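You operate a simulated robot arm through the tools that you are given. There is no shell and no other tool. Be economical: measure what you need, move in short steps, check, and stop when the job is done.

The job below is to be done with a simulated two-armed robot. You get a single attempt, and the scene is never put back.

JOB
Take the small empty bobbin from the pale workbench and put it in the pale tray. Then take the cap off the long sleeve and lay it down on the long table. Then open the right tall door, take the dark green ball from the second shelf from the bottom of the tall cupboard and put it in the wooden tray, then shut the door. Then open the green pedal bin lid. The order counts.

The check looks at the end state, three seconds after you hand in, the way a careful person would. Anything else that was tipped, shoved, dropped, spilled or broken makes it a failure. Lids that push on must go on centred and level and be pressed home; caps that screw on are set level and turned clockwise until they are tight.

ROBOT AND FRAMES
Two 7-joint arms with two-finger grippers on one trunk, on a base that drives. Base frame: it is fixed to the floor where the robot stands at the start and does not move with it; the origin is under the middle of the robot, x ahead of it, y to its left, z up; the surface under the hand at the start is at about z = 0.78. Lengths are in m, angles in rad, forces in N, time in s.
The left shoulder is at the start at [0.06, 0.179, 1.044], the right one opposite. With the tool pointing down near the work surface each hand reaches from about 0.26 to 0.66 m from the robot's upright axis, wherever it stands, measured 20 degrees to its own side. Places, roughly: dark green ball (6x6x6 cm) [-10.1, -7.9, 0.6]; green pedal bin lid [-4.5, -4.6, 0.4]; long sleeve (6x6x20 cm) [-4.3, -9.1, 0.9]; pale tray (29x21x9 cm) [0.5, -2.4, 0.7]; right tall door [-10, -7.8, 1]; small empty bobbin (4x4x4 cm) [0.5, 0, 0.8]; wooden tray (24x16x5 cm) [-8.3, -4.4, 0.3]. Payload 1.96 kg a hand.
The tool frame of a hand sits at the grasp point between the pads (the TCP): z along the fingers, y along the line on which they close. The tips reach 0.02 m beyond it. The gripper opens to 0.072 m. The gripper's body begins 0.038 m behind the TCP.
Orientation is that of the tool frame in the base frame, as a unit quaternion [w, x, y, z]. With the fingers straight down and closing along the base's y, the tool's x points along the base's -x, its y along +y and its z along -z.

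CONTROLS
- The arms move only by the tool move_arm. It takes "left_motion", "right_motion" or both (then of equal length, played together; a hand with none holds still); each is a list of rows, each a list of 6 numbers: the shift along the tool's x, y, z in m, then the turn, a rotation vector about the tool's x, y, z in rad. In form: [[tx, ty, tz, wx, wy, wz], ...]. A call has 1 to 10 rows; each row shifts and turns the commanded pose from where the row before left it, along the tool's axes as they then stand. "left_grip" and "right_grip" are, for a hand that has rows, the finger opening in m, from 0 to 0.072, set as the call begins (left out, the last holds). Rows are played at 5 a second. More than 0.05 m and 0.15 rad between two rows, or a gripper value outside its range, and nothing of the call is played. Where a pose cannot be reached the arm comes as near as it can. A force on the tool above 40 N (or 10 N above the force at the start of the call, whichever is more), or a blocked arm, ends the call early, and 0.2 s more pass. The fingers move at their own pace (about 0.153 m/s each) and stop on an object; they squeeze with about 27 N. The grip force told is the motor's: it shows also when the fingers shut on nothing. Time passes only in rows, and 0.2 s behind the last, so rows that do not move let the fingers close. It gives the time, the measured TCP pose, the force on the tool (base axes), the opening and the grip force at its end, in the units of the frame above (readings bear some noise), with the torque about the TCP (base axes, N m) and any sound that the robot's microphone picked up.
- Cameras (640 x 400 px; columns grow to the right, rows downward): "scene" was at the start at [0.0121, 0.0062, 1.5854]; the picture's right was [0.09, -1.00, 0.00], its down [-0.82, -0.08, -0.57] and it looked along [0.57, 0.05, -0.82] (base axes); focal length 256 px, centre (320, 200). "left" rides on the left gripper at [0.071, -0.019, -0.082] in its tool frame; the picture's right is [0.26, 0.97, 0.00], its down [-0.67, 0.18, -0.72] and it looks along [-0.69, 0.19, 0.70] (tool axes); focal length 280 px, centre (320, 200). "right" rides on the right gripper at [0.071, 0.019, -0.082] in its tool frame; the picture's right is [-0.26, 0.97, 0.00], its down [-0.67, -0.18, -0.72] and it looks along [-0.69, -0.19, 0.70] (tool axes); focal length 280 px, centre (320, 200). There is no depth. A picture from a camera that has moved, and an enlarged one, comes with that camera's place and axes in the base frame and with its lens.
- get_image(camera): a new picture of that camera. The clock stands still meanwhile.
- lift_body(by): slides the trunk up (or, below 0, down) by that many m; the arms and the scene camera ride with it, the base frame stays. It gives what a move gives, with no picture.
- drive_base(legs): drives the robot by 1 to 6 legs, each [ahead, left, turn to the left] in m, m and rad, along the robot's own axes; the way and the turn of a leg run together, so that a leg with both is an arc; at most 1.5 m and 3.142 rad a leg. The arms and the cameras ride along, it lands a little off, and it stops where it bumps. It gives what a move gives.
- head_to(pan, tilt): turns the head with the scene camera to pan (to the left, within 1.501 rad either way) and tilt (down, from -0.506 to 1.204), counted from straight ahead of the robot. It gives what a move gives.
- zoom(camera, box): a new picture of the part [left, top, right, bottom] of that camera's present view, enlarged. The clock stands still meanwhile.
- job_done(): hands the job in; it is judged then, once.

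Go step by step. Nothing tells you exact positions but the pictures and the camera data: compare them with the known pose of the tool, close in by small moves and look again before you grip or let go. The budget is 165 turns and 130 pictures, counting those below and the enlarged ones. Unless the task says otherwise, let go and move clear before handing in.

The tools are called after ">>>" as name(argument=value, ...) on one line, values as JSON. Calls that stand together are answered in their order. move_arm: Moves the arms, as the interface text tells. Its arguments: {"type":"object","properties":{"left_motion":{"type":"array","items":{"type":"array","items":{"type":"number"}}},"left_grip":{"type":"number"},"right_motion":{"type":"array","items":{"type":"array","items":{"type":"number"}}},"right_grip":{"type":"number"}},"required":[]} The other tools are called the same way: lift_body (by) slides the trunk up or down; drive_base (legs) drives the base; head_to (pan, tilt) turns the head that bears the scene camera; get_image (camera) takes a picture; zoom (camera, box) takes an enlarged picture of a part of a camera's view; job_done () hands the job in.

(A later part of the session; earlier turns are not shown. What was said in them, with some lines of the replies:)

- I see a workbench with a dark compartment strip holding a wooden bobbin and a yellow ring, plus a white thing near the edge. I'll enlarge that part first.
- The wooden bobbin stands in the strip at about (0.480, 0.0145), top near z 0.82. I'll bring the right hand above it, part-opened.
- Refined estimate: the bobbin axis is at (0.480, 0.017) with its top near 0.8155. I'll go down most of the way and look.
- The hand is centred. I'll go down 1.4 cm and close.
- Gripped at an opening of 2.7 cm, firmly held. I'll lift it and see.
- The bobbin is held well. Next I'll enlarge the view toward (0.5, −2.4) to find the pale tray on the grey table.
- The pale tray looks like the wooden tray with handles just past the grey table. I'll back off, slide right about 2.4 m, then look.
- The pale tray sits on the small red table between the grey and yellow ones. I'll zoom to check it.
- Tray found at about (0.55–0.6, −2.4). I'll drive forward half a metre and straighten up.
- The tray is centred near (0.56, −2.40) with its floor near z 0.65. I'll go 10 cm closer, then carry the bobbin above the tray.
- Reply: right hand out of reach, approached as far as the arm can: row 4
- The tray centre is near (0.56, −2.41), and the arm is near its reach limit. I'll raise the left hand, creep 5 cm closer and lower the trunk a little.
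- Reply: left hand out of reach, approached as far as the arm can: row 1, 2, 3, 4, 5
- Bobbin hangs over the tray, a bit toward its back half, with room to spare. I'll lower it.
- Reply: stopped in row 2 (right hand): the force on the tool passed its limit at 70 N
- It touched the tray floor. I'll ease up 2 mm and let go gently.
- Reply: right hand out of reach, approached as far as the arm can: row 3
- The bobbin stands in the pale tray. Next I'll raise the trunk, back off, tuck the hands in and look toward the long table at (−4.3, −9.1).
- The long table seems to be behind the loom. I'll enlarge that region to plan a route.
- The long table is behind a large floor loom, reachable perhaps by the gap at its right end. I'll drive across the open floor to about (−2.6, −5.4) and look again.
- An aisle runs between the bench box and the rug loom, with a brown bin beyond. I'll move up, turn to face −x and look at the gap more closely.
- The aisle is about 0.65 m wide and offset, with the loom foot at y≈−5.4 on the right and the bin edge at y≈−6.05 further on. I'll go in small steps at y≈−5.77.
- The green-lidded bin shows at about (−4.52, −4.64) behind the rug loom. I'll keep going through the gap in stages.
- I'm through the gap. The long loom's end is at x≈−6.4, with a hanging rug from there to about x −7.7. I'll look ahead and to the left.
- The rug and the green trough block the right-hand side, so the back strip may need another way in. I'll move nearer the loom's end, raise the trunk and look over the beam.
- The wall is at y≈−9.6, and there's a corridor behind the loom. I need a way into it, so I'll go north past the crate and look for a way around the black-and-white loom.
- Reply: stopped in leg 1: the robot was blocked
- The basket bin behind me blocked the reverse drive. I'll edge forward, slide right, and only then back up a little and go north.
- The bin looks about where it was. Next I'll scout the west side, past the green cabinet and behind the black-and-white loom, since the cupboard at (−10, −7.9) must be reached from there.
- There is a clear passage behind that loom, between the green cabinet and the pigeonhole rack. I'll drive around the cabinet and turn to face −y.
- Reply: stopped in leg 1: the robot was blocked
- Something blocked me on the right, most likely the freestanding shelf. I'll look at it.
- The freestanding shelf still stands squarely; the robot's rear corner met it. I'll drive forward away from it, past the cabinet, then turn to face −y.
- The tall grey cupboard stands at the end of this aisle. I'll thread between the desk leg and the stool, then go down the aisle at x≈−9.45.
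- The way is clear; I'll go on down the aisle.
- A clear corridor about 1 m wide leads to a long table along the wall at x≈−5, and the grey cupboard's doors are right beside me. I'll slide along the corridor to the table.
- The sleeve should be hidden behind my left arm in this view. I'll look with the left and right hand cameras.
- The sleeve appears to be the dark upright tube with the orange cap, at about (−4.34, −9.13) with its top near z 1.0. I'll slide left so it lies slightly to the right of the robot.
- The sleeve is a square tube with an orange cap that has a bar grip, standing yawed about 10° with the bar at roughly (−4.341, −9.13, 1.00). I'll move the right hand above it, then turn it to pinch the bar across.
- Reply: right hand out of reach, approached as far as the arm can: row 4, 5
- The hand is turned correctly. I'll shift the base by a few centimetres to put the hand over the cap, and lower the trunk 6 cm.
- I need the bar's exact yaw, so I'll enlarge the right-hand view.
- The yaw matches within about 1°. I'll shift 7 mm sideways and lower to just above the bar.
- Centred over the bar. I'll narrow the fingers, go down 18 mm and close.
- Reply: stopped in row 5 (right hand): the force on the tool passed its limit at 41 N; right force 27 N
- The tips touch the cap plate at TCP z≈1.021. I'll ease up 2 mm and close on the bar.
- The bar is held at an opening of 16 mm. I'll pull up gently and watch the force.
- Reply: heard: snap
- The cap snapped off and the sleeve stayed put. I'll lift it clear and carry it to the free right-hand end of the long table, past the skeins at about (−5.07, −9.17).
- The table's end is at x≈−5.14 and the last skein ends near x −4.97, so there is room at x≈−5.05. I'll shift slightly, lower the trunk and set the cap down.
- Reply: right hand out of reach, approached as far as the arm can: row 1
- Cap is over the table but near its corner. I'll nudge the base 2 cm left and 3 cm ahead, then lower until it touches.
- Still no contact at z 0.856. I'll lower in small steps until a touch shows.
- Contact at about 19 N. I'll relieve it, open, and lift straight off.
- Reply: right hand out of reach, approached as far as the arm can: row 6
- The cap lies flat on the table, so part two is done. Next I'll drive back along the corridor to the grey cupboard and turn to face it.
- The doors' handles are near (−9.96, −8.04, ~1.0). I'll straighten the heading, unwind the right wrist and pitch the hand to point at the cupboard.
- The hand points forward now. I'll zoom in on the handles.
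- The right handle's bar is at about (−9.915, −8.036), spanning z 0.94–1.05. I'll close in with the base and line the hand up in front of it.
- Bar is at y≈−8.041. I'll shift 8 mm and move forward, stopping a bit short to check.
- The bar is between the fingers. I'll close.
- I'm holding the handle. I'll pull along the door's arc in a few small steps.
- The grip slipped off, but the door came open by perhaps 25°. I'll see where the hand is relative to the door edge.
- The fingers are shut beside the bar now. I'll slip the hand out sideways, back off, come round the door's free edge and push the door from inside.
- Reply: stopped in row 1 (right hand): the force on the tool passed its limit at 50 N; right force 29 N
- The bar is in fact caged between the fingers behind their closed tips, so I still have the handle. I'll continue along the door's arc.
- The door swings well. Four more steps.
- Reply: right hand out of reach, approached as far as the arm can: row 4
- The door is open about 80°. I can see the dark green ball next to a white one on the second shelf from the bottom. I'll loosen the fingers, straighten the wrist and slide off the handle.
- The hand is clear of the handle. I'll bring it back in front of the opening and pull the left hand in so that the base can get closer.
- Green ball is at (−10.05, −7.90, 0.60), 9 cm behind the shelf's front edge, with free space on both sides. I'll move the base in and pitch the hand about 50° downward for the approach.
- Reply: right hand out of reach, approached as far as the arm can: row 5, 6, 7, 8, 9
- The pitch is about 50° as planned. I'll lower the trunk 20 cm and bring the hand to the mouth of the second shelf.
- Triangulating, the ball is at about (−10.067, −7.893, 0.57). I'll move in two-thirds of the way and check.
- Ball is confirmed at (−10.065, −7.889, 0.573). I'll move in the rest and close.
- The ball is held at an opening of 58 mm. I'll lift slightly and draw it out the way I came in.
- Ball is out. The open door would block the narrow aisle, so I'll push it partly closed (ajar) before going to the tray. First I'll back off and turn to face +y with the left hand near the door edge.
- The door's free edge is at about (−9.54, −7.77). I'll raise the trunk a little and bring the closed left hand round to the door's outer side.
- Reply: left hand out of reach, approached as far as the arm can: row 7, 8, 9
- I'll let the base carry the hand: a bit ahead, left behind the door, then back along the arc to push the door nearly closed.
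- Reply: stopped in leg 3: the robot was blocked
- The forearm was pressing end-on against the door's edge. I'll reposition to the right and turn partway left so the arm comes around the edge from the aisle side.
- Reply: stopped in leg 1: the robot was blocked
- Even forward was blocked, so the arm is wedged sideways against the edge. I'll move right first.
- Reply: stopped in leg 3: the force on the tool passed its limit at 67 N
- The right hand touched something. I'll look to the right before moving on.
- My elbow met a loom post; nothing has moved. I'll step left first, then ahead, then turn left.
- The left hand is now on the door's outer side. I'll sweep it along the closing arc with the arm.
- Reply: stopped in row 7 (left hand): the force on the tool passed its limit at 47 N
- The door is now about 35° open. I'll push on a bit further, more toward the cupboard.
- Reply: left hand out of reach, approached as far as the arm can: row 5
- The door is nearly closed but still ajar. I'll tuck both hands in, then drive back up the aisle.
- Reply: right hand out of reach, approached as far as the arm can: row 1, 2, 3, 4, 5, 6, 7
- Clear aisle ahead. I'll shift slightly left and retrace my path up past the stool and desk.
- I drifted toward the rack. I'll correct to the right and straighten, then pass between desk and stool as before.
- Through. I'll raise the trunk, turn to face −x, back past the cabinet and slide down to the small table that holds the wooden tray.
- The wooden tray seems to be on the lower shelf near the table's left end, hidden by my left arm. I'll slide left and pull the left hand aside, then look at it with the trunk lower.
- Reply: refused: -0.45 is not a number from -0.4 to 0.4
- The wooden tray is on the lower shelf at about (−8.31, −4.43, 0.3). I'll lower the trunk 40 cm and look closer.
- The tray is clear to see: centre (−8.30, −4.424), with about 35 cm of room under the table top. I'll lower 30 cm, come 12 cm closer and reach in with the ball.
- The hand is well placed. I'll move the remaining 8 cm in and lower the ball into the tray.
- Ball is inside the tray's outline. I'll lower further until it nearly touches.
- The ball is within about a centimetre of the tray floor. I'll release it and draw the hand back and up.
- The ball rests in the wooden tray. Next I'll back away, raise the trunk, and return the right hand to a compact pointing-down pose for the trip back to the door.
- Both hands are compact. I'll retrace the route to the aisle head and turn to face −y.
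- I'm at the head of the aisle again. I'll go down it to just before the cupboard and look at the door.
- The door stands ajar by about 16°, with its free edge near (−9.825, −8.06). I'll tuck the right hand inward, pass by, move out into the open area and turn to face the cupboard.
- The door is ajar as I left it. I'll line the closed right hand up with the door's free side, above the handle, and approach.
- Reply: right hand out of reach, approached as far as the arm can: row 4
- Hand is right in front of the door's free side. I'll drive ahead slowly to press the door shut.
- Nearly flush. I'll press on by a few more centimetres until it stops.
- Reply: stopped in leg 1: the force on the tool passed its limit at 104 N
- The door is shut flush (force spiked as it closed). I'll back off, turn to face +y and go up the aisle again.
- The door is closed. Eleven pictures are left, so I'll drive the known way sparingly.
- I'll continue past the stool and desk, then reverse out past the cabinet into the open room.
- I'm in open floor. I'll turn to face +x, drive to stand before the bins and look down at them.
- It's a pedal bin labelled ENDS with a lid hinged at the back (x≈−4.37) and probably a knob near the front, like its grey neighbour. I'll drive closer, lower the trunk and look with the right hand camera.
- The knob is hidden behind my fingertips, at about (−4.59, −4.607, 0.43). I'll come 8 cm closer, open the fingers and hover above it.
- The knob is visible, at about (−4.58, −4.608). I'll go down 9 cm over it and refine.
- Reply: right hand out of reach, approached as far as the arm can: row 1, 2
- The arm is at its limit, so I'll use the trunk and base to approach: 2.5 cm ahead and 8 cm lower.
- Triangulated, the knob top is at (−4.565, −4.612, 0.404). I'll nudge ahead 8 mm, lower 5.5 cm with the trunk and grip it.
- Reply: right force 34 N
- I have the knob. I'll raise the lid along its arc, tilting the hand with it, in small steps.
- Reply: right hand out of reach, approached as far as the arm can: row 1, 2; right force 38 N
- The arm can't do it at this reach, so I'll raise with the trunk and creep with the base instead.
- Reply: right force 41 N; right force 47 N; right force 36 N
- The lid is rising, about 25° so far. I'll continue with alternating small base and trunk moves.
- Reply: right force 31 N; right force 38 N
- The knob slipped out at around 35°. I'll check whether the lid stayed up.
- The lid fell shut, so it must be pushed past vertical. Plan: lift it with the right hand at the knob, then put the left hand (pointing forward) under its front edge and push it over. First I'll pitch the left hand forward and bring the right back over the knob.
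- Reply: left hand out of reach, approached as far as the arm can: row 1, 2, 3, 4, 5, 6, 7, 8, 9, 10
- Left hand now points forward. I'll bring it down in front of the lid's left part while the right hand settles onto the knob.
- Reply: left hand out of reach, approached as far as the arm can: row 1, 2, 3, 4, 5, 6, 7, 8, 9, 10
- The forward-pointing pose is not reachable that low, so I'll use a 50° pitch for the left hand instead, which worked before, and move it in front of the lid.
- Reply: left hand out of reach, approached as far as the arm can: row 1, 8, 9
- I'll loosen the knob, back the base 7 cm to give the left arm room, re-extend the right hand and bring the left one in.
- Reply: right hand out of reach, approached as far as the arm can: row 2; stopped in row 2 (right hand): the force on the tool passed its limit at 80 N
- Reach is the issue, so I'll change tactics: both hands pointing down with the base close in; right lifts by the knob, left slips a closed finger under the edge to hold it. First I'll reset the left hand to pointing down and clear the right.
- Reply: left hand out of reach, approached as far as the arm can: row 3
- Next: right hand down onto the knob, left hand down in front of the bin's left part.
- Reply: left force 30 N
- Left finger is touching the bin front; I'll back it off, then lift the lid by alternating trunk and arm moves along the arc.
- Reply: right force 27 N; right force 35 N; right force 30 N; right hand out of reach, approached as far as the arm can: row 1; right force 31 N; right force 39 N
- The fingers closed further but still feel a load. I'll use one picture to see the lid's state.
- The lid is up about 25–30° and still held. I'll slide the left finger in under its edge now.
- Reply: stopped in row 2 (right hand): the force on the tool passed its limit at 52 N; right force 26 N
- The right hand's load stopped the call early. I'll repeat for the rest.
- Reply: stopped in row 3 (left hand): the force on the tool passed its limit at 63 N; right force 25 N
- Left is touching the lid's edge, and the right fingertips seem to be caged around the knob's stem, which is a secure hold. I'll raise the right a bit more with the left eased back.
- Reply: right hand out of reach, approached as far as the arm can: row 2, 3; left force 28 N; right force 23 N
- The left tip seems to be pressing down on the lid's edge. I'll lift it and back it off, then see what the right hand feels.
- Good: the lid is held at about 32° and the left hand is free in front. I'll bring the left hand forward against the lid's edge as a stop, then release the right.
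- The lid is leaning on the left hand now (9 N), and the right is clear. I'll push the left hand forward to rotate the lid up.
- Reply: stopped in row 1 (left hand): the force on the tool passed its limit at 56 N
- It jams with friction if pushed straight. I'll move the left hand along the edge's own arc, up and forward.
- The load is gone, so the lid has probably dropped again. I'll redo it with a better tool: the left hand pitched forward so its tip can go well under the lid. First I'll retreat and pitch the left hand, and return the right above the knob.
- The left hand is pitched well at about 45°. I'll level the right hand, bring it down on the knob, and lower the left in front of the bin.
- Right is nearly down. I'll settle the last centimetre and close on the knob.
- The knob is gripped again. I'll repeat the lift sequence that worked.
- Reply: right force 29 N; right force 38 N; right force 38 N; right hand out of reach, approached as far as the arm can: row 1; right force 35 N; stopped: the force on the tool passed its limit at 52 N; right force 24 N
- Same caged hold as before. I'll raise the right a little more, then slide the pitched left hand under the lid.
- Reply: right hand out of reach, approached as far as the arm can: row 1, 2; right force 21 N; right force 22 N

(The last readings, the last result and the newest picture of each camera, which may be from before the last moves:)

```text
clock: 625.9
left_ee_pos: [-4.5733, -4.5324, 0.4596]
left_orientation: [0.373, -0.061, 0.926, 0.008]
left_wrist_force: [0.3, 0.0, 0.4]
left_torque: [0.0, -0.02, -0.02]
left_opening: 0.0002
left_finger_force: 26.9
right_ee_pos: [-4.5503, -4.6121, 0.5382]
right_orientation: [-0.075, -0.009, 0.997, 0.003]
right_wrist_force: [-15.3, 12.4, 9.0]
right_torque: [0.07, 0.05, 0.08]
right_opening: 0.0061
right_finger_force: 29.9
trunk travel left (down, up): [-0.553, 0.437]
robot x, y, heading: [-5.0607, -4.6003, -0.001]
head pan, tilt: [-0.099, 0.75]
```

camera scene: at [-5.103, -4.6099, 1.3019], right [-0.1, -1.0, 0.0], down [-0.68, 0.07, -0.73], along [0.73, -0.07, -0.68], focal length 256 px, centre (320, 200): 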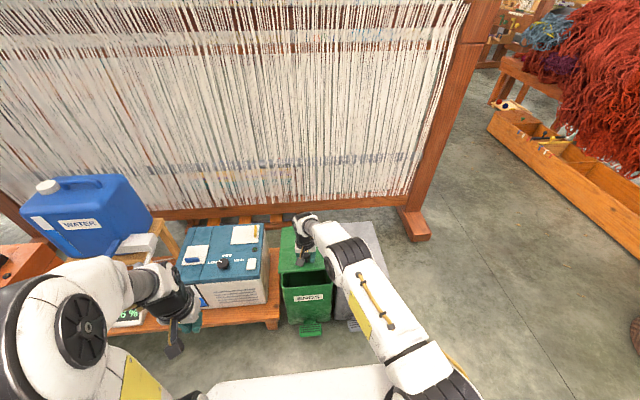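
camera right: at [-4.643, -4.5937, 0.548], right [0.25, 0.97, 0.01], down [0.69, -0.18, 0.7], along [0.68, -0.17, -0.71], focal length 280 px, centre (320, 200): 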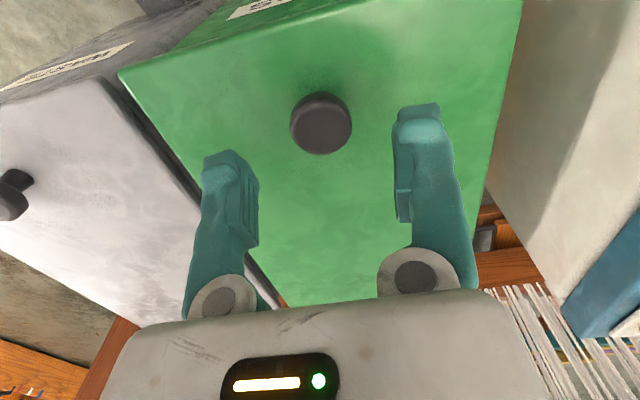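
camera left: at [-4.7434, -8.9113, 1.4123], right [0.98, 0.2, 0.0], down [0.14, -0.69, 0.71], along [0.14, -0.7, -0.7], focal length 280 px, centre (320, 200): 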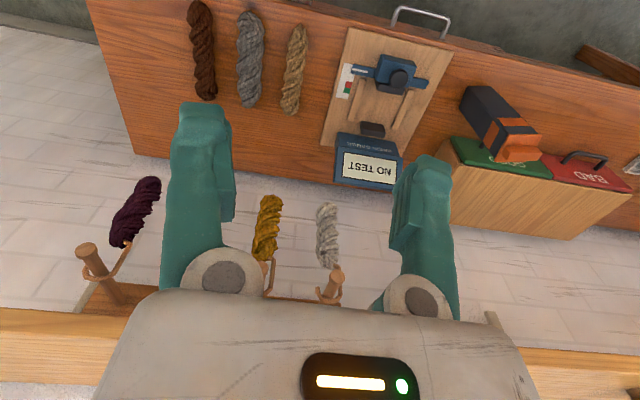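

Left is under the lid without contact. I'll go a little deeper and raise until it touches the underside.

>>> move_arm(left_motion=[[-0.018, -0.006, 0.0137, 0, 0, 0], [-0.018, -0.006, 0.0137, 0, 0, 0], [-0.0069, 0, -0.0072, 0, 0, 0], [-0.0069, 0, -0.0072, 0, 0, 0], [0, 0, 0, 0, 0, 0]])

```text
clock: 626.2
left_ee_pos: [-4.5747, -4.5323, 0.4569]
left_orientation: [0.367, -0.062, 0.928, 0.011]
left_wrist_force: [-12.8, 0.6, 7.2]
left_torque: [-0.22, -0.9, -0.22]
left_opening: 0.0
left_finger_force: 27.2
right_ee_pos: [-4.5527, -4.6145, 0.5365]
right_orientation: [-0.078, -0.008, 0.997, 0.002]
right_wrist_force: [-14.1, 0.4, 4.6]
right_torque: [-0.09, 0.01, 0.08]
right_opening: 0.0002
right_finger_force: 29.0
trunk travel left (down, up): [-0.553, 0.437]
robot x, y, heading: [-5.0604, -4.6031, 0.001]
head pan, tilt: [-0.099, 0.75]
stopped in row 1 (left hand): the force on the tool passed its limit at 63 N (the readings are from after the stop); the commanded pose is now the measured one
```

The lid's edge is against the sloped back of the left hand, a good support. I'll release the right hand and move it clear.

>>> move_arm(right_motion=[[0, 0, 0, 0, 0, 0], [0, 0, 0, 0, 0, 0], [0, 0, -0.04, 0, 0, 0], [0, -0.01, -0.04, 0, 0, 0], [0, -0.04, -0.02, 0, 0, 0], [0, -0.045, 0, 0, 0, 0], [0, -0.045, 0, 0, 0, 0], [0.02, -0.04, 0, 0, 0, 0]], right_grip=0.06)

```text
clock: 628.0
left_ee_pos: [-4.5734, -4.533, 0.4574]
left_orientation: [0.369, -0.062, 0.927, 0.011]
left_wrist_force: [-25.6, -0.9, 13.1]
left_torque: [-0.15, -1.66, -0.39]
left_opening: 0.0
left_finger_force: 26.4
right_ee_pos: [-4.5543, -4.796, 0.6368]
right_orientation: [-0.075, -0.008, 0.997, 0.003]
right_wrist_force: [-0.1, -0.6, -0.1]
right_torque: [0.01, -0.01, 0.01]
right_opening: 0.0599
right_finger_force: 0.0
trunk travel left (down, up): [-0.553, 0.437]
robot x, y, heading: [-5.0576, -4.598, -0.001]
head pan, tilt: [-0.099, 0.75]
```

The force says I'm pressing on the lid's front skirt, not beneath it. I'll lower the left hand 2 cm so the lid settles onto it, then check.

>>> move_arm(left_motion=[[0.0069, 0, 0.0072, 0, 0, 0], [0.0069, 0, 0.0072, 0, 0, 0], [0, 0, 0, 0, 0, 0]])

```text
clock: 628.3
left_ee_pos: [-4.5742, -4.5334, 0.4484]
left_orientation: [0.364, -0.061, 0.929, 0.011]
left_wrist_force: [-2.8, -0.2, -0.6]
left_torque: [0.04, -0.12, -0.09]
left_opening: 0.0
left_finger_force: 27.3
right_ee_pos: [-4.5514, -4.7959, 0.6338]
right_orientation: [-0.078, -0.008, 0.997, 0.002]
right_wrist_force: [0.9, 0.2, -1.4]
right_torque: [0.0, 0.05, 0.0]
right_opening: 0.0602
right_finger_force: 0.1
trunk travel left (down, up): [-0.553, 0.437]
robot x, y, heading: [-5.059, -4.6017, 0.0]
head pan, tilt: [-0.099, 0.75]
stopped in row 1 (left hand): the force on the tool passed its limit at 47 N (the readings are from after the stop); the commanded pose is now the measured one
```

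The load has nearly gone. One more centimetre down.

>>> move_arm(left_motion=[[0.0069, 0, 0.0072, 0, 0, 0], [0, 0, 0, 0, 0, 0]])

```text
clock: 628.9
left_ee_pos: [-4.5752, -4.5335, 0.4417]
left_orientation: [0.366, -0.06, 0.928, 0.011]
left_wrist_force: [0.6, 0.0, -1.7]
left_torque: [0.04, -0.06, 0.01]
left_opening: 0.0
left_finger_force: 27.3
right_ee_pos: [-4.5521, -4.7972, 0.6344]
right_orientation: [-0.076, -0.009, 0.997, 0.002]
right_wrist_force: [0.4, 0.2, 0.3]
right_torque: [0.02, -0.02, -0.01]
right_opening: 0.0599
right_finger_force: 0.0
trunk travel left (down, up): [-0.553, 0.437]
robot x, y, heading: [-5.0602, -4.6017, 0.002]
head pan, tilt: [-0.099, 0.75]
```

A light downward load: the lid rests on the left hand. I'll move up and forward along the arc.

>>> move_arm(left_motion=[[-0.0197, -0.001, -0.0033, 0, 0, 0], [-0.0197, -0.001, -0.0033, 0, 0, 0], [-0.0197, -0.001, -0.0033, 0, 0, 0], [0, 0, 0, 0, 0, 0]])

```text
clock: 629.5
left_ee_pos: [-4.5613, -4.5331, 0.4669]
left_orientation: [0.36, -0.058, 0.931, 0.01]
left_wrist_force: [-24.8, 0.7, 11.0]
left_torque: [-0.24, -1.11, -0.84]
left_opening: 0.0
left_finger_force: 27.4
right_ee_pos: [-4.5543, -4.796, 0.6357]
right_orientation: [-0.076, -0.008, 0.997, 0.002]
right_wrist_force: [0.6, -0.2, 0.4]
right_torque: [-0.02, 0.01, -0.01]
right_opening: 0.0601
right_finger_force: 0.1
trunk travel left (down, up): [-0.553, 0.437]
robot x, y, heading: [-5.0633, -4.6003, 0.007]
head pan, tilt: [-0.099, 0.75]
stopped in row 2 (left hand): the force on the tool passed its limit at 48 N (the readings are from after the stop); the commanded pose is now the measured one
```

Still front-face contact. I'll spend the last picture to see how the left hand and lid actually sit.

>>> zoom(camera="scene", box=[250, 225, 370, 335])

```text
3.64 times, centred on (310, 280) of scene
camera zoom: at [-5.039, -4.6102, 1.466], right [-0.1, -1.0, 0.0], down [-0.68, 0.07, -0.73], along [0.73, -0.07, -0.68], focal length 930 px, centre (356, -91)
```

zoom: 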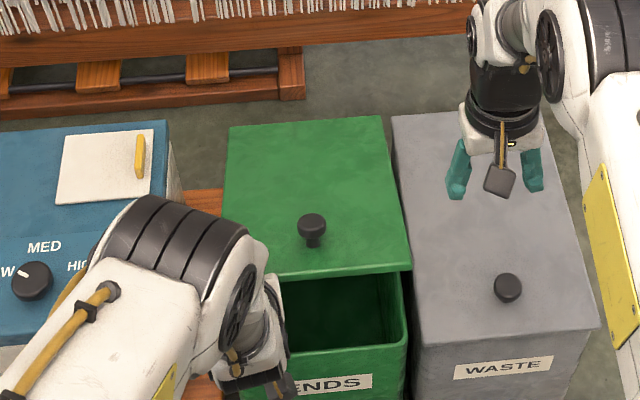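

Very helpful: the lid is a thin plate at about 28°, resting on the back of my left hand, while my fingers are under it. I need a flatter finger angle to push its underside, so I'll pitch the left hand further forward in place.

>>> move_arm(left_motion=[[0, 0, 0, 0, -0.1, 0], [0, 0, 0, 0, -0.1, 0], [0, 0, 0, 0, -0.1, 0], [0, 0, 0, 0, -0.1, 0], [0, 0, 0, 0, 0, 0]])

```text
clock: 630.5
left_ee_pos: [-4.5372, -4.5387, 0.4908]
left_orientation: [0.536, -0.07, 0.841, 0.014]
left_wrist_force: [-22.6, 3.5, 11.8]
left_torque: [-0.59, -0.4, -1.08]
left_opening: 0.0
left_finger_force: 26.9
right_ee_pos: [-4.5544, -4.7957, 0.6362]
right_orientation: [-0.076, -0.009, 0.997, 0.003]
right_wrist_force: [-0.7, 0.0, 0.7]
right_torque: [0.01, 0.01, -0.03]
right_opening: 0.0602
right_finger_force: 0.1
trunk travel left (down, up): [-0.553, 0.437]
robot x, y, heading: [-5.0623, -4.6001, 0.003]
head pan, tilt: [-0.099, 0.75]
stopped in row 4 (left hand): the force on the tool passed its limit at 86 N (the readings are from after the stop); the commanded pose is now the measured one
```

The contact is still on the lid's front edge. I'll back off and lower slightly so the edge drops on top of the hand, then raise straight up.

>>> move_arm(left_motion=[[0.004, 0, -0.013, 0, 0, 0], [0.0136, 0, 0.0063, 0, 0, 0], [0.009, 0, 0.004, 0, 0, 0], [0, 0, 0, 0, 0, 0]])

```text
clock: 631.2
left_ee_pos: [-4.5305, -4.5516, 0.5003]
left_orientation: [0.554, -0.082, 0.829, 0.004]
left_wrist_force: [-22.7, 7.8, 11.8]
left_torque: [-0.75, -0.52, -1.18]
left_opening: 0.0002
left_finger_force: 27.2
right_ee_pos: [-4.554, -4.795, 0.6363]
right_orientation: [-0.077, -0.009, 0.997, 0.002]
right_wrist_force: [0.0, -0.3, 0.4]
right_torque: [-0.03, 0.02, 0.04]
right_opening: 0.0599
right_finger_force: 0.0
trunk travel left (down, up): [-0.553, 0.437]
robot x, y, heading: [-5.0581, -4.6034, 0.004]
head pan, tilt: [-0.099, 0.75]
stopped in row 3 (left hand): the force on the tool passed its limit at 83 N (the readings are from after the stop); the commanded pose is now the measured one
```

The hand is wedged and crept upward. I'll lower it with the trunk instead, which moves cleanly.

>>> lift_body(by=-0.02)

```text
clock: 631.5
left_ee_pos: [-4.5303, -4.5511, 0.4978]
left_orientation: [0.554, -0.081, 0.828, 0.002]
left_wrist_force: [-28.1, 3.0, 15.1]
left_torque: [-0.63, -0.59, -1.2]
left_opening: 0.0001
left_finger_force: 27.1
right_ee_pos: [-4.5541, -4.7964, 0.6338]
right_orientation: [-0.075, -0.01, 0.997, 0.002]
right_wrist_force: [0.4, -0.7, -0.2]
right_torque: [0.0, 0.01, -0.01]
right_opening: 0.0598
right_finger_force: 0.0
trunk travel left (down, up): [-0.55, 0.44]
robot x, y, heading: [-5.0631, -4.6, 0.001]
head pan, tilt: [-0.099, 0.75]
stopped: the force on the tool passed its limit at 50 N (the readings are from after the stop); the commanded pose is now the measured one
```

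Blind nudging there isn't productive. New plan: retreat the left hand (the lid will drop), re-lift by the caged knob as far as the right can go (about 60°), then push with the pitched left hand. First I'll retreat and reset both hands.

>>> move_arm(left_motion=[[-0.003, 0, -0.037, 0, 0, 0], [-0.003, 0, -0.037, 0, 0, 0], [-0.003, 0, -0.037, 0, 0, 0], [0, 0, -0.03, 0, 0.1, 0], [0, 0, 0, 0, 0.1, 0], [0, 0, 0, 0, 0.1, 0], [0, 0, 0, 0, 0.1, 0], [0, 0, 0, 0, 0, 0], [0, 0, 0, 0, 0, 0]], right_motion=[[0, 0, 0, 0, 0, 0], [0, 0, 0, 0, 0, 0], [0, 0, 0, 0, 0, 0], [0, 0, 0, 0, 0, 0], [0.005, 0.045, 0, 0, -0.075, 0], [0.006, 0.045, 0, 0, -0.075, 0], [0, 0.045, 0, 0, 0, 0], [0, 0.045, 0, 0, 0, 0], [0, 0.005, 0, 0, 0, 0]])

>>> lift_body(by=-0.096)

```text
clock: 633.5
left_ee_pos: [-4.6533, -4.5624, 0.5582]
left_orientation: [0.377, -0.079, 0.923, -0.014]
left_wrist_force: [0.8, 0.9, 0.4]
left_torque: [-0.01, -0.02, -0.01]
left_opening: 0.0001
left_finger_force: 27.6
right_ee_pos: [-4.5689, -4.6097, 0.6319]
right_orientation: [-0.001, -0.009, 1.0, 0.003]
right_wrist_force: [0.2, -0.6, 0.7]
right_torque: [0.0, 0.01, 0.01]
right_opening: 0.0601
right_finger_force: 0.1
trunk travel left (down, up): [-0.55, 0.44]
robot x, y, heading: [-5.0584, -4.6024, 0.002]
head pan, tilt: [-0.099, 0.75]
```

```text
clock: 634.8
left_ee_pos: [-4.6548, -4.5626, 0.4623]
left_orientation: [0.377, -0.079, 0.923, -0.014]
left_wrist_force: [-0.3, 0.2, -0.5]
left_torque: [0.0, 0.02, 0.03]
left_opening: 0.0001
left_finger_force: 27.0
right_ee_pos: [-4.5693, -4.6102, 0.5367]
right_orientation: [-0.001, -0.01, 1.0, 0.002]
right_wrist_force: [-0.3, -0.1, 0.3]
right_torque: [0.0, 0.02, 0.0]
right_opening: 0.06
right_finger_force: 0.0
trunk travel left (down, up): [-0.454, 0.536]
robot x, y, heading: [-5.0596, -4.6018, 0.003]
head pan, tilt: [-0.099, 0.75]
```

Both are reset. I'll descend and grip the knob again.

>>> move_arm(right_motion=[[-0.004, 0, 0.03, 0, 0, 0], [0, 0, 0.03, 0, 0, 0], [0, 0, 0.03, 0, 0, 0], [0, 0, 0.03, 0, 0, 0], [0, 0, 0.002, 0, 0, 0], [0, 0, 0, 0, 0, 0]])

>>> move_arm(right_motion=[[0, 0, 0, 0, 0, 0], [0, 0, 0, 0, 0, 0], [0, 0, 0, 0, 0, 0]], right_grip=0.0)

>>> lift_body(by=0.035)

>>> move_arm(right_motion=[[-0.01, 0, 0, 0, 0.07, 0], [0, 0, 0, 0, 0, 0]])

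>>> lift_body(by=0.033)

>>> move_arm(right_motion=[[-0.013, 0, 0, 0, 0.07, 0], [0, 0, 0, 0, 0, 0]])

>>> lift_body(by=0.03)

```text
clock: 636.2
left_ee_pos: [-4.6545, -4.5631, 0.4635]
left_orientation: [0.377, -0.079, 0.923, -0.014]
left_wrist_force: [-0.3, 0.0, 0.3]
left_torque: [0.01, -0.01, -0.02]
left_opening: 0.0
left_finger_force: 27.4
right_ee_pos: [-4.5643, -4.6095, 0.4152]
right_orientation: [-0.002, -0.01, 1.0, 0.002]
right_wrist_force: [0.1, -0.4, -0.1]
right_torque: [0.0, 0.0, 0.05]
right_opening: 0.0601
right_finger_force: 0.1
trunk travel left (down, up): [-0.454, 0.536]
robot x, y, heading: [-5.0619, -4.603, 0.005]
head pan, tilt: [-0.099, 0.75]
```

```text
clock: 637.0
left_ee_pos: [-4.6537, -4.5622, 0.4618]
left_orientation: [0.376, -0.08, 0.923, -0.014]
left_wrist_force: [0.5, -1.5, -0.1]
left_torque: [-0.02, -0.05, 0.02]
left_opening: 0.0
left_finger_force: 26.6
right_ee_pos: [-4.5633, -4.6098, 0.4139]
right_orientation: [-0.002, -0.008, 1.0, 0.002]
right_wrist_force: [-0.2, -1.8, -1.0]
right_torque: [-0.03, -0.01, 0.07]
right_opening: 0.0261
right_finger_force: 40.0
trunk travel left (down, up): [-0.454, 0.536]
robot x, y, heading: [-5.0595, -4.5996, 0.001]
head pan, tilt: [-0.099, 0.75]
```

```text
clock: 637.8
left_ee_pos: [-4.6532, -4.5626, 0.498]
left_orientation: [0.376, -0.08, 0.923, -0.014]
left_wrist_force: [-0.9, -0.8, -0.3]
left_torque: [0.02, 0.0, -0.01]
left_opening: 0.0
left_finger_force: 27.4
right_ee_pos: [-4.5613, -4.6103, 0.4496]
right_orientation: [0.002, -0.009, 1.0, 0.002]
right_wrist_force: [26.7, -4.6, -4.8]
right_torque: [-0.02, -0.86, 0.05]
right_opening: 0.0261
right_finger_force: 40.3
trunk travel left (down, up): [-0.489, 0.501]
robot x, y, heading: [-5.0645, -4.602, 0.005]
head pan, tilt: [-0.099, 0.75]
```

```text
clock: 638.4
left_ee_pos: [-4.658, -4.5625, 0.4985]
left_orientation: [0.377, -0.079, 0.923, -0.014]
left_wrist_force: [-0.8, -0.2, 0.0]
left_torque: [-0.01, 0.03, 0.01]
left_opening: 0.0002
left_finger_force: 27.3
right_ee_pos: [-4.5614, -4.6113, 0.4495]
right_orientation: [-0.042, -0.009, 0.999, 0.002]
right_wrist_force: [-32.0, -3.0, 7.7]
right_torque: [-0.02, -0.05, 0.04]
right_opening: 0.0256
right_finger_force: 40.1
trunk travel left (down, up): [-0.489, 0.501]
robot x, y, heading: [-5.0572, -4.6015, 0.003]
head pan, tilt: [-0.099, 0.75]
```

```text
clock: 639.2
left_ee_pos: [-4.6528, -4.563, 0.53]
left_orientation: [0.375, -0.08, 0.923, -0.014]
left_wrist_force: [-1.1, -0.4, -0.2]
left_torque: [-0.02, -0.03, -0.01]
left_opening: 0.0
left_finger_force: 27.1
right_ee_pos: [-4.549, -4.6114, 0.4826]
right_orientation: [-0.031, -0.009, 0.999, 0.003]
right_wrist_force: [30.2, -2.2, -10.5]
right_torque: [0.05, -0.92, 0.05]
right_opening: 0.0261
right_finger_force: 40.0
trunk travel left (down, up): [-0.522, 0.468]
robot x, y, heading: [-5.0595, -4.6007, 0.008]
head pan, tilt: [-0.099, 0.75]
```

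```text
clock: 639.8
left_ee_pos: [-4.6545, -4.5624, 0.531]
left_orientation: [0.377, -0.08, 0.923, -0.014]
left_wrist_force: [-0.7, -0.6, 0.6]
left_torque: [-0.01, -0.03, -0.02]
left_opening: 0.0003
left_finger_force: 27.3
right_ee_pos: [-4.5497, -4.6105, 0.483]
right_orientation: [-0.054, -0.009, 0.999, 0.002]
right_wrist_force: [6.8, 2.2, 0.1]
right_torque: [0.05, -0.93, 0.04]
right_opening: 0.0259
right_finger_force: 40.0
right hand out of reach, approached as far as the arm can: row 1
trunk travel left (down, up): [-0.522, 0.468]
robot x, y, heading: [-5.0601, -4.601, 0.003]
head pan, tilt: [-0.099, 0.75]
```

```text
clock: 640.5
left_ee_pos: [-4.6532, -4.5618, 0.5597]
left_orientation: [0.375, -0.081, 0.924, -0.014]
left_wrist_force: [0.0, 0.1, 0.4]
left_torque: [0.0, 0.01, -0.02]
left_opening: 0.0
left_finger_force: 27.5
right_ee_pos: [-4.5474, -4.6105, 0.5118]
right_orientation: [-0.053, -0.009, 0.999, 0.001]
right_wrist_force: [30.6, 4.1, -14.1]
right_torque: [0.02, -0.73, 0.04]
right_opening: 0.0263
right_finger_force: 40.1
trunk travel left (down, up): [-0.552, 0.438]
robot x, y, heading: [-5.0579, -4.6013, 0.006]
head pan, tilt: [-0.099, 0.75]
```

This time the grip held firmly. I'll follow the +x pull with the base, then lift again.

>>> drive_base(legs=[[0.018, 0, 0]])

>>> lift_body(by=0.025)

>>> drive_base(legs=[[0.018, 0, 0]])

>>> lift_body(by=0.022)

```text
clock: 641.3
left_ee_pos: [-4.6382, -4.5626, 0.5613]
left_orientation: [0.378, -0.08, 0.922, -0.014]
left_wrist_force: [-0.1, -0.1, 0.2]
left_torque: [-0.05, 0.01, 0.0]
left_opening: 0.0
left_finger_force: 27.1
right_ee_pos: [-4.5353, -4.611, 0.5132]
right_orientation: [-0.054, -0.01, 0.998, 0.002]
right_wrist_force: [-31.7, 3.4, 13.5]
right_torque: [0.13, 0.78, 0.08]
right_opening: 0.0258
right_finger_force: 40.3
trunk travel left (down, up): [-0.552, 0.438]
robot x, y, heading: [-5.0432, -4.6026, 0.003]
head pan, tilt: [-0.099, 0.75]
```

```text
clock: 642.0
left_ee_pos: [-4.635, -4.5621, 0.5836]
left_orientation: [0.376, -0.081, 0.923, -0.013]
left_wrist_force: [0.2, 0.1, -0.4]
left_torque: [0.0, 0.01, -0.01]
left_opening: 0.0
left_finger_force: 27.7
right_ee_pos: [-4.5311, -4.6116, 0.5357]
right_orientation: [-0.055, -0.009, 0.998, 0.003]
right_wrist_force: [29.4, 0.5, -17.9]
right_torque: [0.01, -0.7, 0.02]
right_opening: 0.0263
right_finger_force: 40.1
trunk travel left (down, up): [-0.577, 0.413]
robot x, y, heading: [-5.0416, -4.6005, 0.005]
head pan, tilt: [-0.099, 0.75]
```

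```text
clock: 642.8
left_ee_pos: [-4.6216, -4.5639, 0.5879]
left_orientation: [0.379, -0.08, 0.922, -0.014]
left_wrist_force: [-0.2, 0.5, 0.0]
left_torque: [-0.01, -0.01, 0.03]
left_opening: 0.0
left_finger_force: 26.7
right_ee_pos: [-4.5193, -4.6103, 0.5371]
right_orientation: [-0.057, -0.009, 0.998, 0.001]
right_wrist_force: [-27.8, -0.1, 14.4]
right_torque: [0.11, 0.91, 0.03]
right_opening: 0.0257
right_finger_force: 39.8
trunk travel left (down, up): [-0.577, 0.413]
robot x, y, heading: [-5.0254, -4.6014, 0.004]
head pan, tilt: [-0.099, 0.75]
```

```text
clock: 643.5
left_ee_pos: [-4.6175, -4.5622, 0.606]
left_orientation: [0.376, -0.08, 0.923, -0.013]
left_wrist_force: [-0.6, 0.3, -0.3]
left_torque: [0.01, -0.01, -0.02]
left_opening: 0.0
left_finger_force: 26.9
right_ee_pos: [-4.5136, -4.6102, 0.5568]
right_orientation: [-0.057, -0.01, 0.998, 0.002]
right_wrist_force: [27.0, 0.1, -20.9]
right_torque: [0.02, -0.75, 0.07]
right_opening: 0.0262
right_finger_force: 40.6
trunk travel left (down, up): [-0.599, 0.391]
robot x, y, heading: [-5.0288, -4.6014, 0.005]
head pan, tilt: [-0.099, 0.75]
```

Working nicely: the lid is past 40°. I'll continue the same way.

>>> drive_base(legs=[[0.02, 0, 0]])

>>> lift_body(by=0.018)

>>> drive_base(legs=[[0.02, 0, 0]])

>>> lift_body(by=0.016)

```text
clock: 644.2
left_ee_pos: [-4.6008, -4.5629, 0.6095]
left_orientation: [0.377, -0.08, 0.923, -0.013]
left_wrist_force: [0.2, 0.3, 0.1]
left_torque: [-0.04, -0.03, 0.01]
left_opening: 0.0
left_finger_force: 27.1
right_ee_pos: [-4.4995, -4.6105, 0.5587]
right_orientation: [-0.059, -0.01, 0.998, 0.001]
right_wrist_force: [-23.1, -3.0, 14.6]
right_torque: [-0.04, 0.93, 0.06]
right_opening: 0.0252
right_finger_force: 40.2
trunk travel left (down, up): [-0.599, 0.391]
robot x, y, heading: [-5.0064, -4.5985, 0.003]
head pan, tilt: [-0.099, 0.75]
```

```text
clock: 644.9
left_ee_pos: [-4.5974, -4.5619, 0.6237]
left_orientation: [0.375, -0.08, 0.924, -0.015]
left_wrist_force: [0.6, -0.1, 0.8]
left_torque: [0.01, 0.03, 0.0]
left_opening: 0.0002
left_finger_force: 27.1
right_ee_pos: [-4.4927, -4.6106, 0.5726]
right_orientation: [-0.057, -0.011, 0.998, 0.001]
right_wrist_force: [18.9, 3.0, -19.5]
right_torque: [0.1, -0.08, 0.03]
right_opening: 0.0261
right_finger_force: 40.0
trunk travel left (down, up): [-0.617, 0.373]
robot x, y, heading: [-5.0063, -4.6014, 0.006]
head pan, tilt: [-0.099, 0.75]
stopped: the force on the tool passed its limit at 41 N (the readings are from after the stop); the commanded pose is now the measured one
```

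```text
clock: 645.6
left_ee_pos: [-4.582, -4.5618, 0.628]
left_orientation: [0.379, -0.08, 0.922, -0.014]
left_wrist_force: [0.0, -0.1, 0.5]
left_torque: [0.03, 0.04, -0.02]
left_opening: 0.0001
left_finger_force: 26.9
right_ee_pos: [-4.4783, -4.6113, 0.5781]
right_orientation: [-0.057, -0.011, 0.998, 0.001]
right_wrist_force: [-22.3, -2.0, 22.2]
right_torque: [-0.01, 0.31, -0.1]
right_opening: 0.0252
right_finger_force: 40.1
trunk travel left (down, up): [-0.617, 0.373]
robot x, y, heading: [-4.9864, -4.5996, 0.01]
head pan, tilt: [-0.099, 0.75]
```

```text
clock: 646.2
left_ee_pos: [-4.5769, -4.561, 0.6365]
left_orientation: [0.376, -0.08, 0.923, -0.014]
left_wrist_force: [-0.5, -0.4, 0.6]
left_torque: [0.0, -0.01, 0.03]
left_opening: 0.0
left_finger_force: 26.4
right_ee_pos: [-4.4737, -4.6098, 0.5861]
right_orientation: [-0.055, -0.011, 0.998, 0.0]
right_wrist_force: [23.4, 4.0, -30.0]
right_torque: [0.08, 0.07, -0.01]
right_opening: 0.0255
right_finger_force: 40.2
trunk travel left (down, up): [-0.63, 0.36]
robot x, y, heading: [-4.9832, -4.6012, 0.008]
head pan, tilt: [-0.099, 0.75]
stopped: the force on the tool passed its limit at 42 N (the readings are from after the stop); the commanded pose is now the measured one
```

The lid is at about 52° and the grip is firm. I'll now lower the left hand and bring it forward against the lid's underside.

>>> move_arm(left_motion=[[0.0315, 0, 0.032, 0, 0, 0], [0.0315, 0, 0.032, 0, 0, 0], [-0.0214, 0, 0.021, 0, 0, 0], [-0.0214, 0, 0.021, 0, 0, 0], [0, 0, 0, 0, 0, 0]])

```text
clock: 647.4
left_ee_pos: [-4.5152, -4.5618, 0.5452]
left_orientation: [0.374, -0.081, 0.924, -0.014]
left_wrist_force: [1.7, -0.9, 0.6]
left_torque: [-0.03, 0.0, 0.02]
left_opening: 0.0
left_finger_force: 26.6
right_ee_pos: [-4.4735, -4.6103, 0.5859]
right_orientation: [-0.056, -0.01, 0.998, 0.001]
right_wrist_force: [27.0, 4.5, -30.7]
right_torque: [0.0, -0.52, -0.02]
right_opening: 0.0255
right_finger_force: 40.4
trunk travel left (down, up): [-0.63, 0.36]
robot x, y, heading: [-4.9843, -4.6007, 0.005]
head pan, tilt: [-0.099, 0.75]
```

Left is under the lid with no contact yet. I'll advance in small steps until it touches.

>>> move_arm(left_motion=[[-0.0072, 0, 0.007, 0, 0, 0], [-0.0072, 0, 0.007, 0, 0, 0], [-0.0072, 0, 0.007, 0, 0, 0], [-0.0072, 0, 0.007, 0, 0, 0], [0, 0, 0, 0, 0, 0]])

```text
clock: 648.1
left_ee_pos: [-4.5012, -4.5578, 0.5487]
left_orientation: [0.375, -0.08, 0.923, -0.014]
left_wrist_force: [-9.7, 1.3, 14.5]
left_torque: [-0.33, -0.29, -0.17]
left_opening: 0.0
left_finger_force: 27.2
right_ee_pos: [-4.476, -4.6098, 0.5921]
right_orientation: [-0.051, -0.011, 0.999, 0.002]
right_wrist_force: [2.8, 0.7, -4.5]
right_torque: [0.18, -0.88, -0.06]
right_opening: 0.0262
right_finger_force: 40.3
trunk travel left (down, up): [-0.63, 0.36]
robot x, y, heading: [-4.9846, -4.6024, 0.006]
head pan, tilt: [-0.099, 0.75]
stopped in row 3 (left hand): the force on the tool passed its limit at 51 N (the readings are from after the stop); the commanded pose is now the measured one
```

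I've worked out that the lid is a thick slab and its lower front corner meets the hand's thick part. I'll back off slightly, flatten the left hand's pitch by 20°, and advance with the fingertips leading.

>>> move_arm(left_motion=[[0.0213, 0, -0.007, 0, 0, 0], [0, 0, 0, 0, -0.12, 0], [0, 0, 0, 0, -0.12, 0], [0, 0, 0, 0, -0.12, 0], [0, 0, 0.015, 0, 0, 0], [0, 0, 0.015, 0, 0, 0], [0, 0, 0, 0, 0, 0]])

```text
clock: 649.0
left_ee_pos: [-4.4946, -4.5648, 0.5581]
left_orientation: [0.521, -0.094, 0.848, -0.007]
left_wrist_force: [-8.9, 0.9, -15.0]
left_torque: [0.15, 0.22, 0.03]
left_opening: 0.0
left_finger_force: 26.8
right_ee_pos: [-4.4649, -4.6107, 0.5983]
right_orientation: [-0.041, -0.01, 0.999, 0.003]
right_wrist_force: [1.1, -4.1, 20.9]
right_torque: [0.04, 0.5, 0.02]
right_opening: 0.026
right_finger_force: 40.3
trunk travel left (down, up): [-0.63, 0.36]
robot x, y, heading: [-4.9878, -4.6011, 0.0]
head pan, tilt: [-0.099, 0.75]
stopped in row 4 (left hand): the force on the tool passed its limit at 68 N (the readings are from after the stop); the commanded pose is now the measured one
```

Now the left hand truly supports the lid from beneath (force is downward on it). I'll release the right hand and move it clear.

>>> move_arm(right_motion=[[0, 0, 0, 0, 0, 0], [0, 0, 0, 0, 0, 0], [0, 0, -0.04, 0, 0, 0], [0, 0, -0.04, 0, 0, 0], [0.02, -0.035, -0.02, 0, 0, 0], [0.02, -0.04, 0, 0, 0, 0], [0.02, -0.04, 0, 0, 0, 0], [0.02, -0.04, 0, 0, 0, 0], [0.02, -0.04, 0, 0, 0, 0]], right_grip=0.06)

```text
clock: 651.0
left_ee_pos: [-4.492, -4.5669, 0.5586]
left_orientation: [0.523, -0.094, 0.847, -0.007]
left_wrist_force: [0.0, -0.3, 0.1]
left_torque: [0.02, 0.0, 0.02]
left_opening: 0.0002
left_finger_force: 26.7
right_ee_pos: [-4.5546, -4.8065, 0.7017]
right_orientation: [-0.042, -0.01, 0.999, 0.004]
right_wrist_force: [-0.1, -0.1, 0.4]
right_torque: [0.02, -0.01, 0.02]
right_opening: 0.06
right_finger_force: 0.0
trunk travel left (down, up): [-0.63, 0.36]
robot x, y, heading: [-4.9826, -4.6027, 0.009]
head pan, tilt: [-0.099, 0.75]
```

No load on the left hand now, and the lid can't have fallen through it, so it appears to be standing up. I'll sweep the left hand forward gently to push it over past vertical.

>>> move_arm(left_motion=[[-0.0123, -0.002, 0.0162, 0, 0, 0], [-0.0123, -0.002, 0.0162, 0, 0, 0], [-0.0123, -0.002, 0.0162, 0, 0, 0], [-0.0123, -0.002, 0.0162, 0, 0, 0], [-0.0123, -0.002, 0.0162, 0, 0, 0], [-0.0123, -0.002, 0.0162, 0, 0, 0], [0, 0, 0, 0, 0, 0]])

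```text
clock: 652.5
left_ee_pos: [-4.315, -4.573, 0.6666]
left_orientation: [0.573, -0.105, 0.812, -0.033]
left_wrist_force: [0.3, -0.3, 0.0]
left_torque: [-0.03, -0.03, -0.02]
left_opening: 0.0
left_finger_force: 27.3
left hand out of reach, approached as far as the arm can: row 6
right_ee_pos: [-4.5537, -4.8072, 0.7017]
right_orientation: [-0.044, -0.009, 0.999, 0.003]
right_wrist_force: [-0.3, 0.4, -0.8]
right_torque: [-0.02, -0.01, -0.01]
right_opening: 0.0601
right_finger_force: 0.1
trunk travel left (down, up): [-0.63, 0.36]
robot x, y, heading: [-4.9868, -4.6017, 0.001]
head pan, tilt: [-0.099, 0.75]
stopped in row 7 (left hand): the arm was blocked; the commanded pose is now the measured one
```

The left hand passed over the hinge line with no load. I need to verify by feel: I'll retract the left hand and bring the right, closed, above the bin's middle.

>>> move_arm(left_motion=[[0, 0, -0.045, 0, 0, 0], [0, 0, -0.045, 0, 0, 0], [0, 0, -0.045, 0, 0, 0], [0, 0, -0.045, 0, 0, 0], [0, 0, -0.045, 0, 0, 0], [0, 0, -0.045, 0, 0, 0], [0, 0, -0.045, 0, 0, 0], [0, 0.02, -0.03, 0, 0, 0]], right_motion=[[0, 0, 0, 0, 0, 0], [0, 0, 0, 0, 0, 0], [0, 0, 0, 0, 0, 0], [0, 0.04, 0, 0, 0, 0], [0, 0.04, 0, 0, 0, 0], [0, 0.04, 0, 0, 0, 0], [-0.01, 0.04, 0, 0, 0, 0], [-0.02, 0.035, 0, 0, 0, 0]], right_grip=0.0)

>>> lift_body(by=-0.2)

```text
clock: 654.3
left_ee_pos: [-4.6408, -4.574, 0.7795]
left_orientation: [0.571, -0.104, 0.813, -0.034]
left_wrist_force: [-0.1, 0.2, -0.2]
left_torque: [-0.01, 0.01, 0.01]
left_opening: 0.0
left_finger_force: 26.3
right_ee_pos: [-4.5245, -4.6085, 0.7031]
right_orientation: [-0.042, -0.009, 0.999, 0.004]
right_wrist_force: [0.3, 0.3, -0.3]
right_torque: [0.01, 0.02, 0.0]
right_opening: 0.0
right_finger_force: 27.3
trunk travel left (down, up): [-0.63, 0.36]
robot x, y, heading: [-4.9817, -4.5992, 0.0]
head pan, tilt: [-0.099, 0.75]
```

```text
clock: 656.5
left_ee_pos: [-4.6412, -4.5768, 0.5783]
left_orientation: [0.572, -0.104, 0.813, -0.033]
left_wrist_force: [-0.9, -0.3, -0.3]
left_torque: [-0.02, 0.0, -0.01]
left_opening: 0.0
left_finger_force: 27.7
right_ee_pos: [-4.5247, -4.61, 0.5026]
right_orientation: [-0.042, -0.009, 0.999, 0.003]
right_wrist_force: [-0.6, 0.1, 1.0]
right_torque: [0.0, -0.03, -0.02]
right_opening: 0.0
right_finger_force: 26.8
trunk travel left (down, up): [-0.43, 0.56]
robot x, y, heading: [-4.9816, -4.6018, 0.009]
head pan, tilt: [-0.099, 0.75]
```

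Next I'll probe straight down with the right hand: contact at tip z ≈ 0.394 would mean the lid is shut.

>>> move_arm(right_motion=[[0, 0, 0.025, 0, 0, 0], [0, 0, 0.025, 0, 0, 0], [0, 0, 0.025, 0, 0, 0], [0, 0, 0.025, 0, 0, 0], [0, 0, 0.02, 0, 0, 0], [0, 0, 0, 0, 0, 0]])

```text
clock: 657.9
left_ee_pos: [-4.6411, -4.5753, 0.5788]
left_orientation: [0.571, -0.104, 0.813, -0.032]
left_wrist_force: [-0.4, 0.1, 0.1]
left_torque: [-0.02, -0.02, 0.03]
left_opening: 0.0
left_finger_force: 27.0
right_ee_pos: [-4.5359, -4.6094, 0.3836]
right_orientation: [-0.043, -0.009, 0.999, 0.004]
right_wrist_force: [0.5, -0.4, 0.6]
right_torque: [-0.02, 0.0, -0.01]
right_opening: 0.0002
right_finger_force: 26.9
trunk travel left (down, up): [-0.43, 0.56]
robot x, y, heading: [-4.9885, -4.6021, 0.006]
head pan, tilt: [-0.099, 0.75]
```

No contact well below the closed-lid plane, so the lid stands open. I'll raise the right hand out of the bin and back the robot away.

>>> move_arm(right_motion=[[0, 0, -0.035, 0, 0, 0], [0, 0, -0.035, 0, 0, 0], [0, 0, -0.035, 0, 0, 0], [0, 0, -0.035, 0, 0, 0], [0.01, 0, -0.03, 0, 0, 0], [0, 0, 0, 0, 0, 0]])

>>> drive_base(legs=[[-0.4, 0, 0]])

```text
clock: 659.3
left_ee_pos: [-4.6405, -4.5755, 0.5786]
left_orientation: [0.572, -0.102, 0.813, -0.034]
left_wrist_force: [-1.0, -0.5, -0.6]
left_torque: [0.0, -0.03, 0.02]
left_opening: 0.0003
left_finger_force: 27.2
right_ee_pos: [-4.5263, -4.6082, 0.5534]
right_orientation: [-0.044, -0.008, 0.999, 0.003]
right_wrist_force: [0.5, 0.3, 0.6]
right_torque: [0.01, 0.06, 0.02]
right_opening: 0.0
right_finger_force: 26.5
trunk travel left (down, up): [-0.43, 0.56]
robot x, y, heading: [-4.9832, -4.6035, 0.006]
head pan, tilt: [-0.099, 0.75]
```

```text
clock: 661.8
left_ee_pos: [-5.0405, -4.5775, 0.5781]
left_orientation: [0.571, -0.104, 0.813, -0.033]
left_wrist_force: [0.3, 0.2, -0.4]
left_torque: [-0.01, 0.03, 0.01]
left_opening: 0.0
left_finger_force: 26.6
right_ee_pos: [-4.9266, -4.6105, 0.5541]
right_orientation: [-0.042, -0.008, 0.999, 0.003]
right_wrist_force: [-0.6, 0.2, -0.4]
right_torque: [0.04, 0.01, -0.01]
right_opening: 0.0001
right_finger_force: 26.9
trunk travel left (down, up): [-0.43, 0.56]
robot x, y, heading: [-5.3863, -4.6025, 0.004]
head pan, tilt: [-0.099, 0.75]
```

The robot is clear and nothing is held: the bobbin is in the pale tray, the cap is on the long table, the ball is in the wooden tray, the door is shut, and the bin lid feels open. I'll hand in.

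>>> job_done()

```text
The job is handed in.
```

I did all five steps in order and handed the job in, but I checked the last one, the green bin lid, only by touch because I had run out of pictures.

- **Bobbin:** it stands in the pale tray.
- **Cap:** it came off the long sleeve with a snap and lies flat at the right-hand end of the long table. The sleeve stayed upright.
- **Ball and door:** the dark green ball is in the wooden tray. I shut the right cupboard door afterwards, and pictures showed it flush. To get past it in the aisle on the way to the tray, I had pushed it nearly closed and left it ajar.
- **Bin lid:** it dropped shut on some earlier tries. At the end a finger went well below the closed-lid level without touching anything, so I believe it is standing open.

**Bumps:** while driving I bumped the brown basket bin by the loom, the freestanding shelf and a loom post, and a finger pressed against the front of the green bin. The basket looked about where it had been and the shelf and post looked unmoved, but a small shift of the basket or the green bin is possible.
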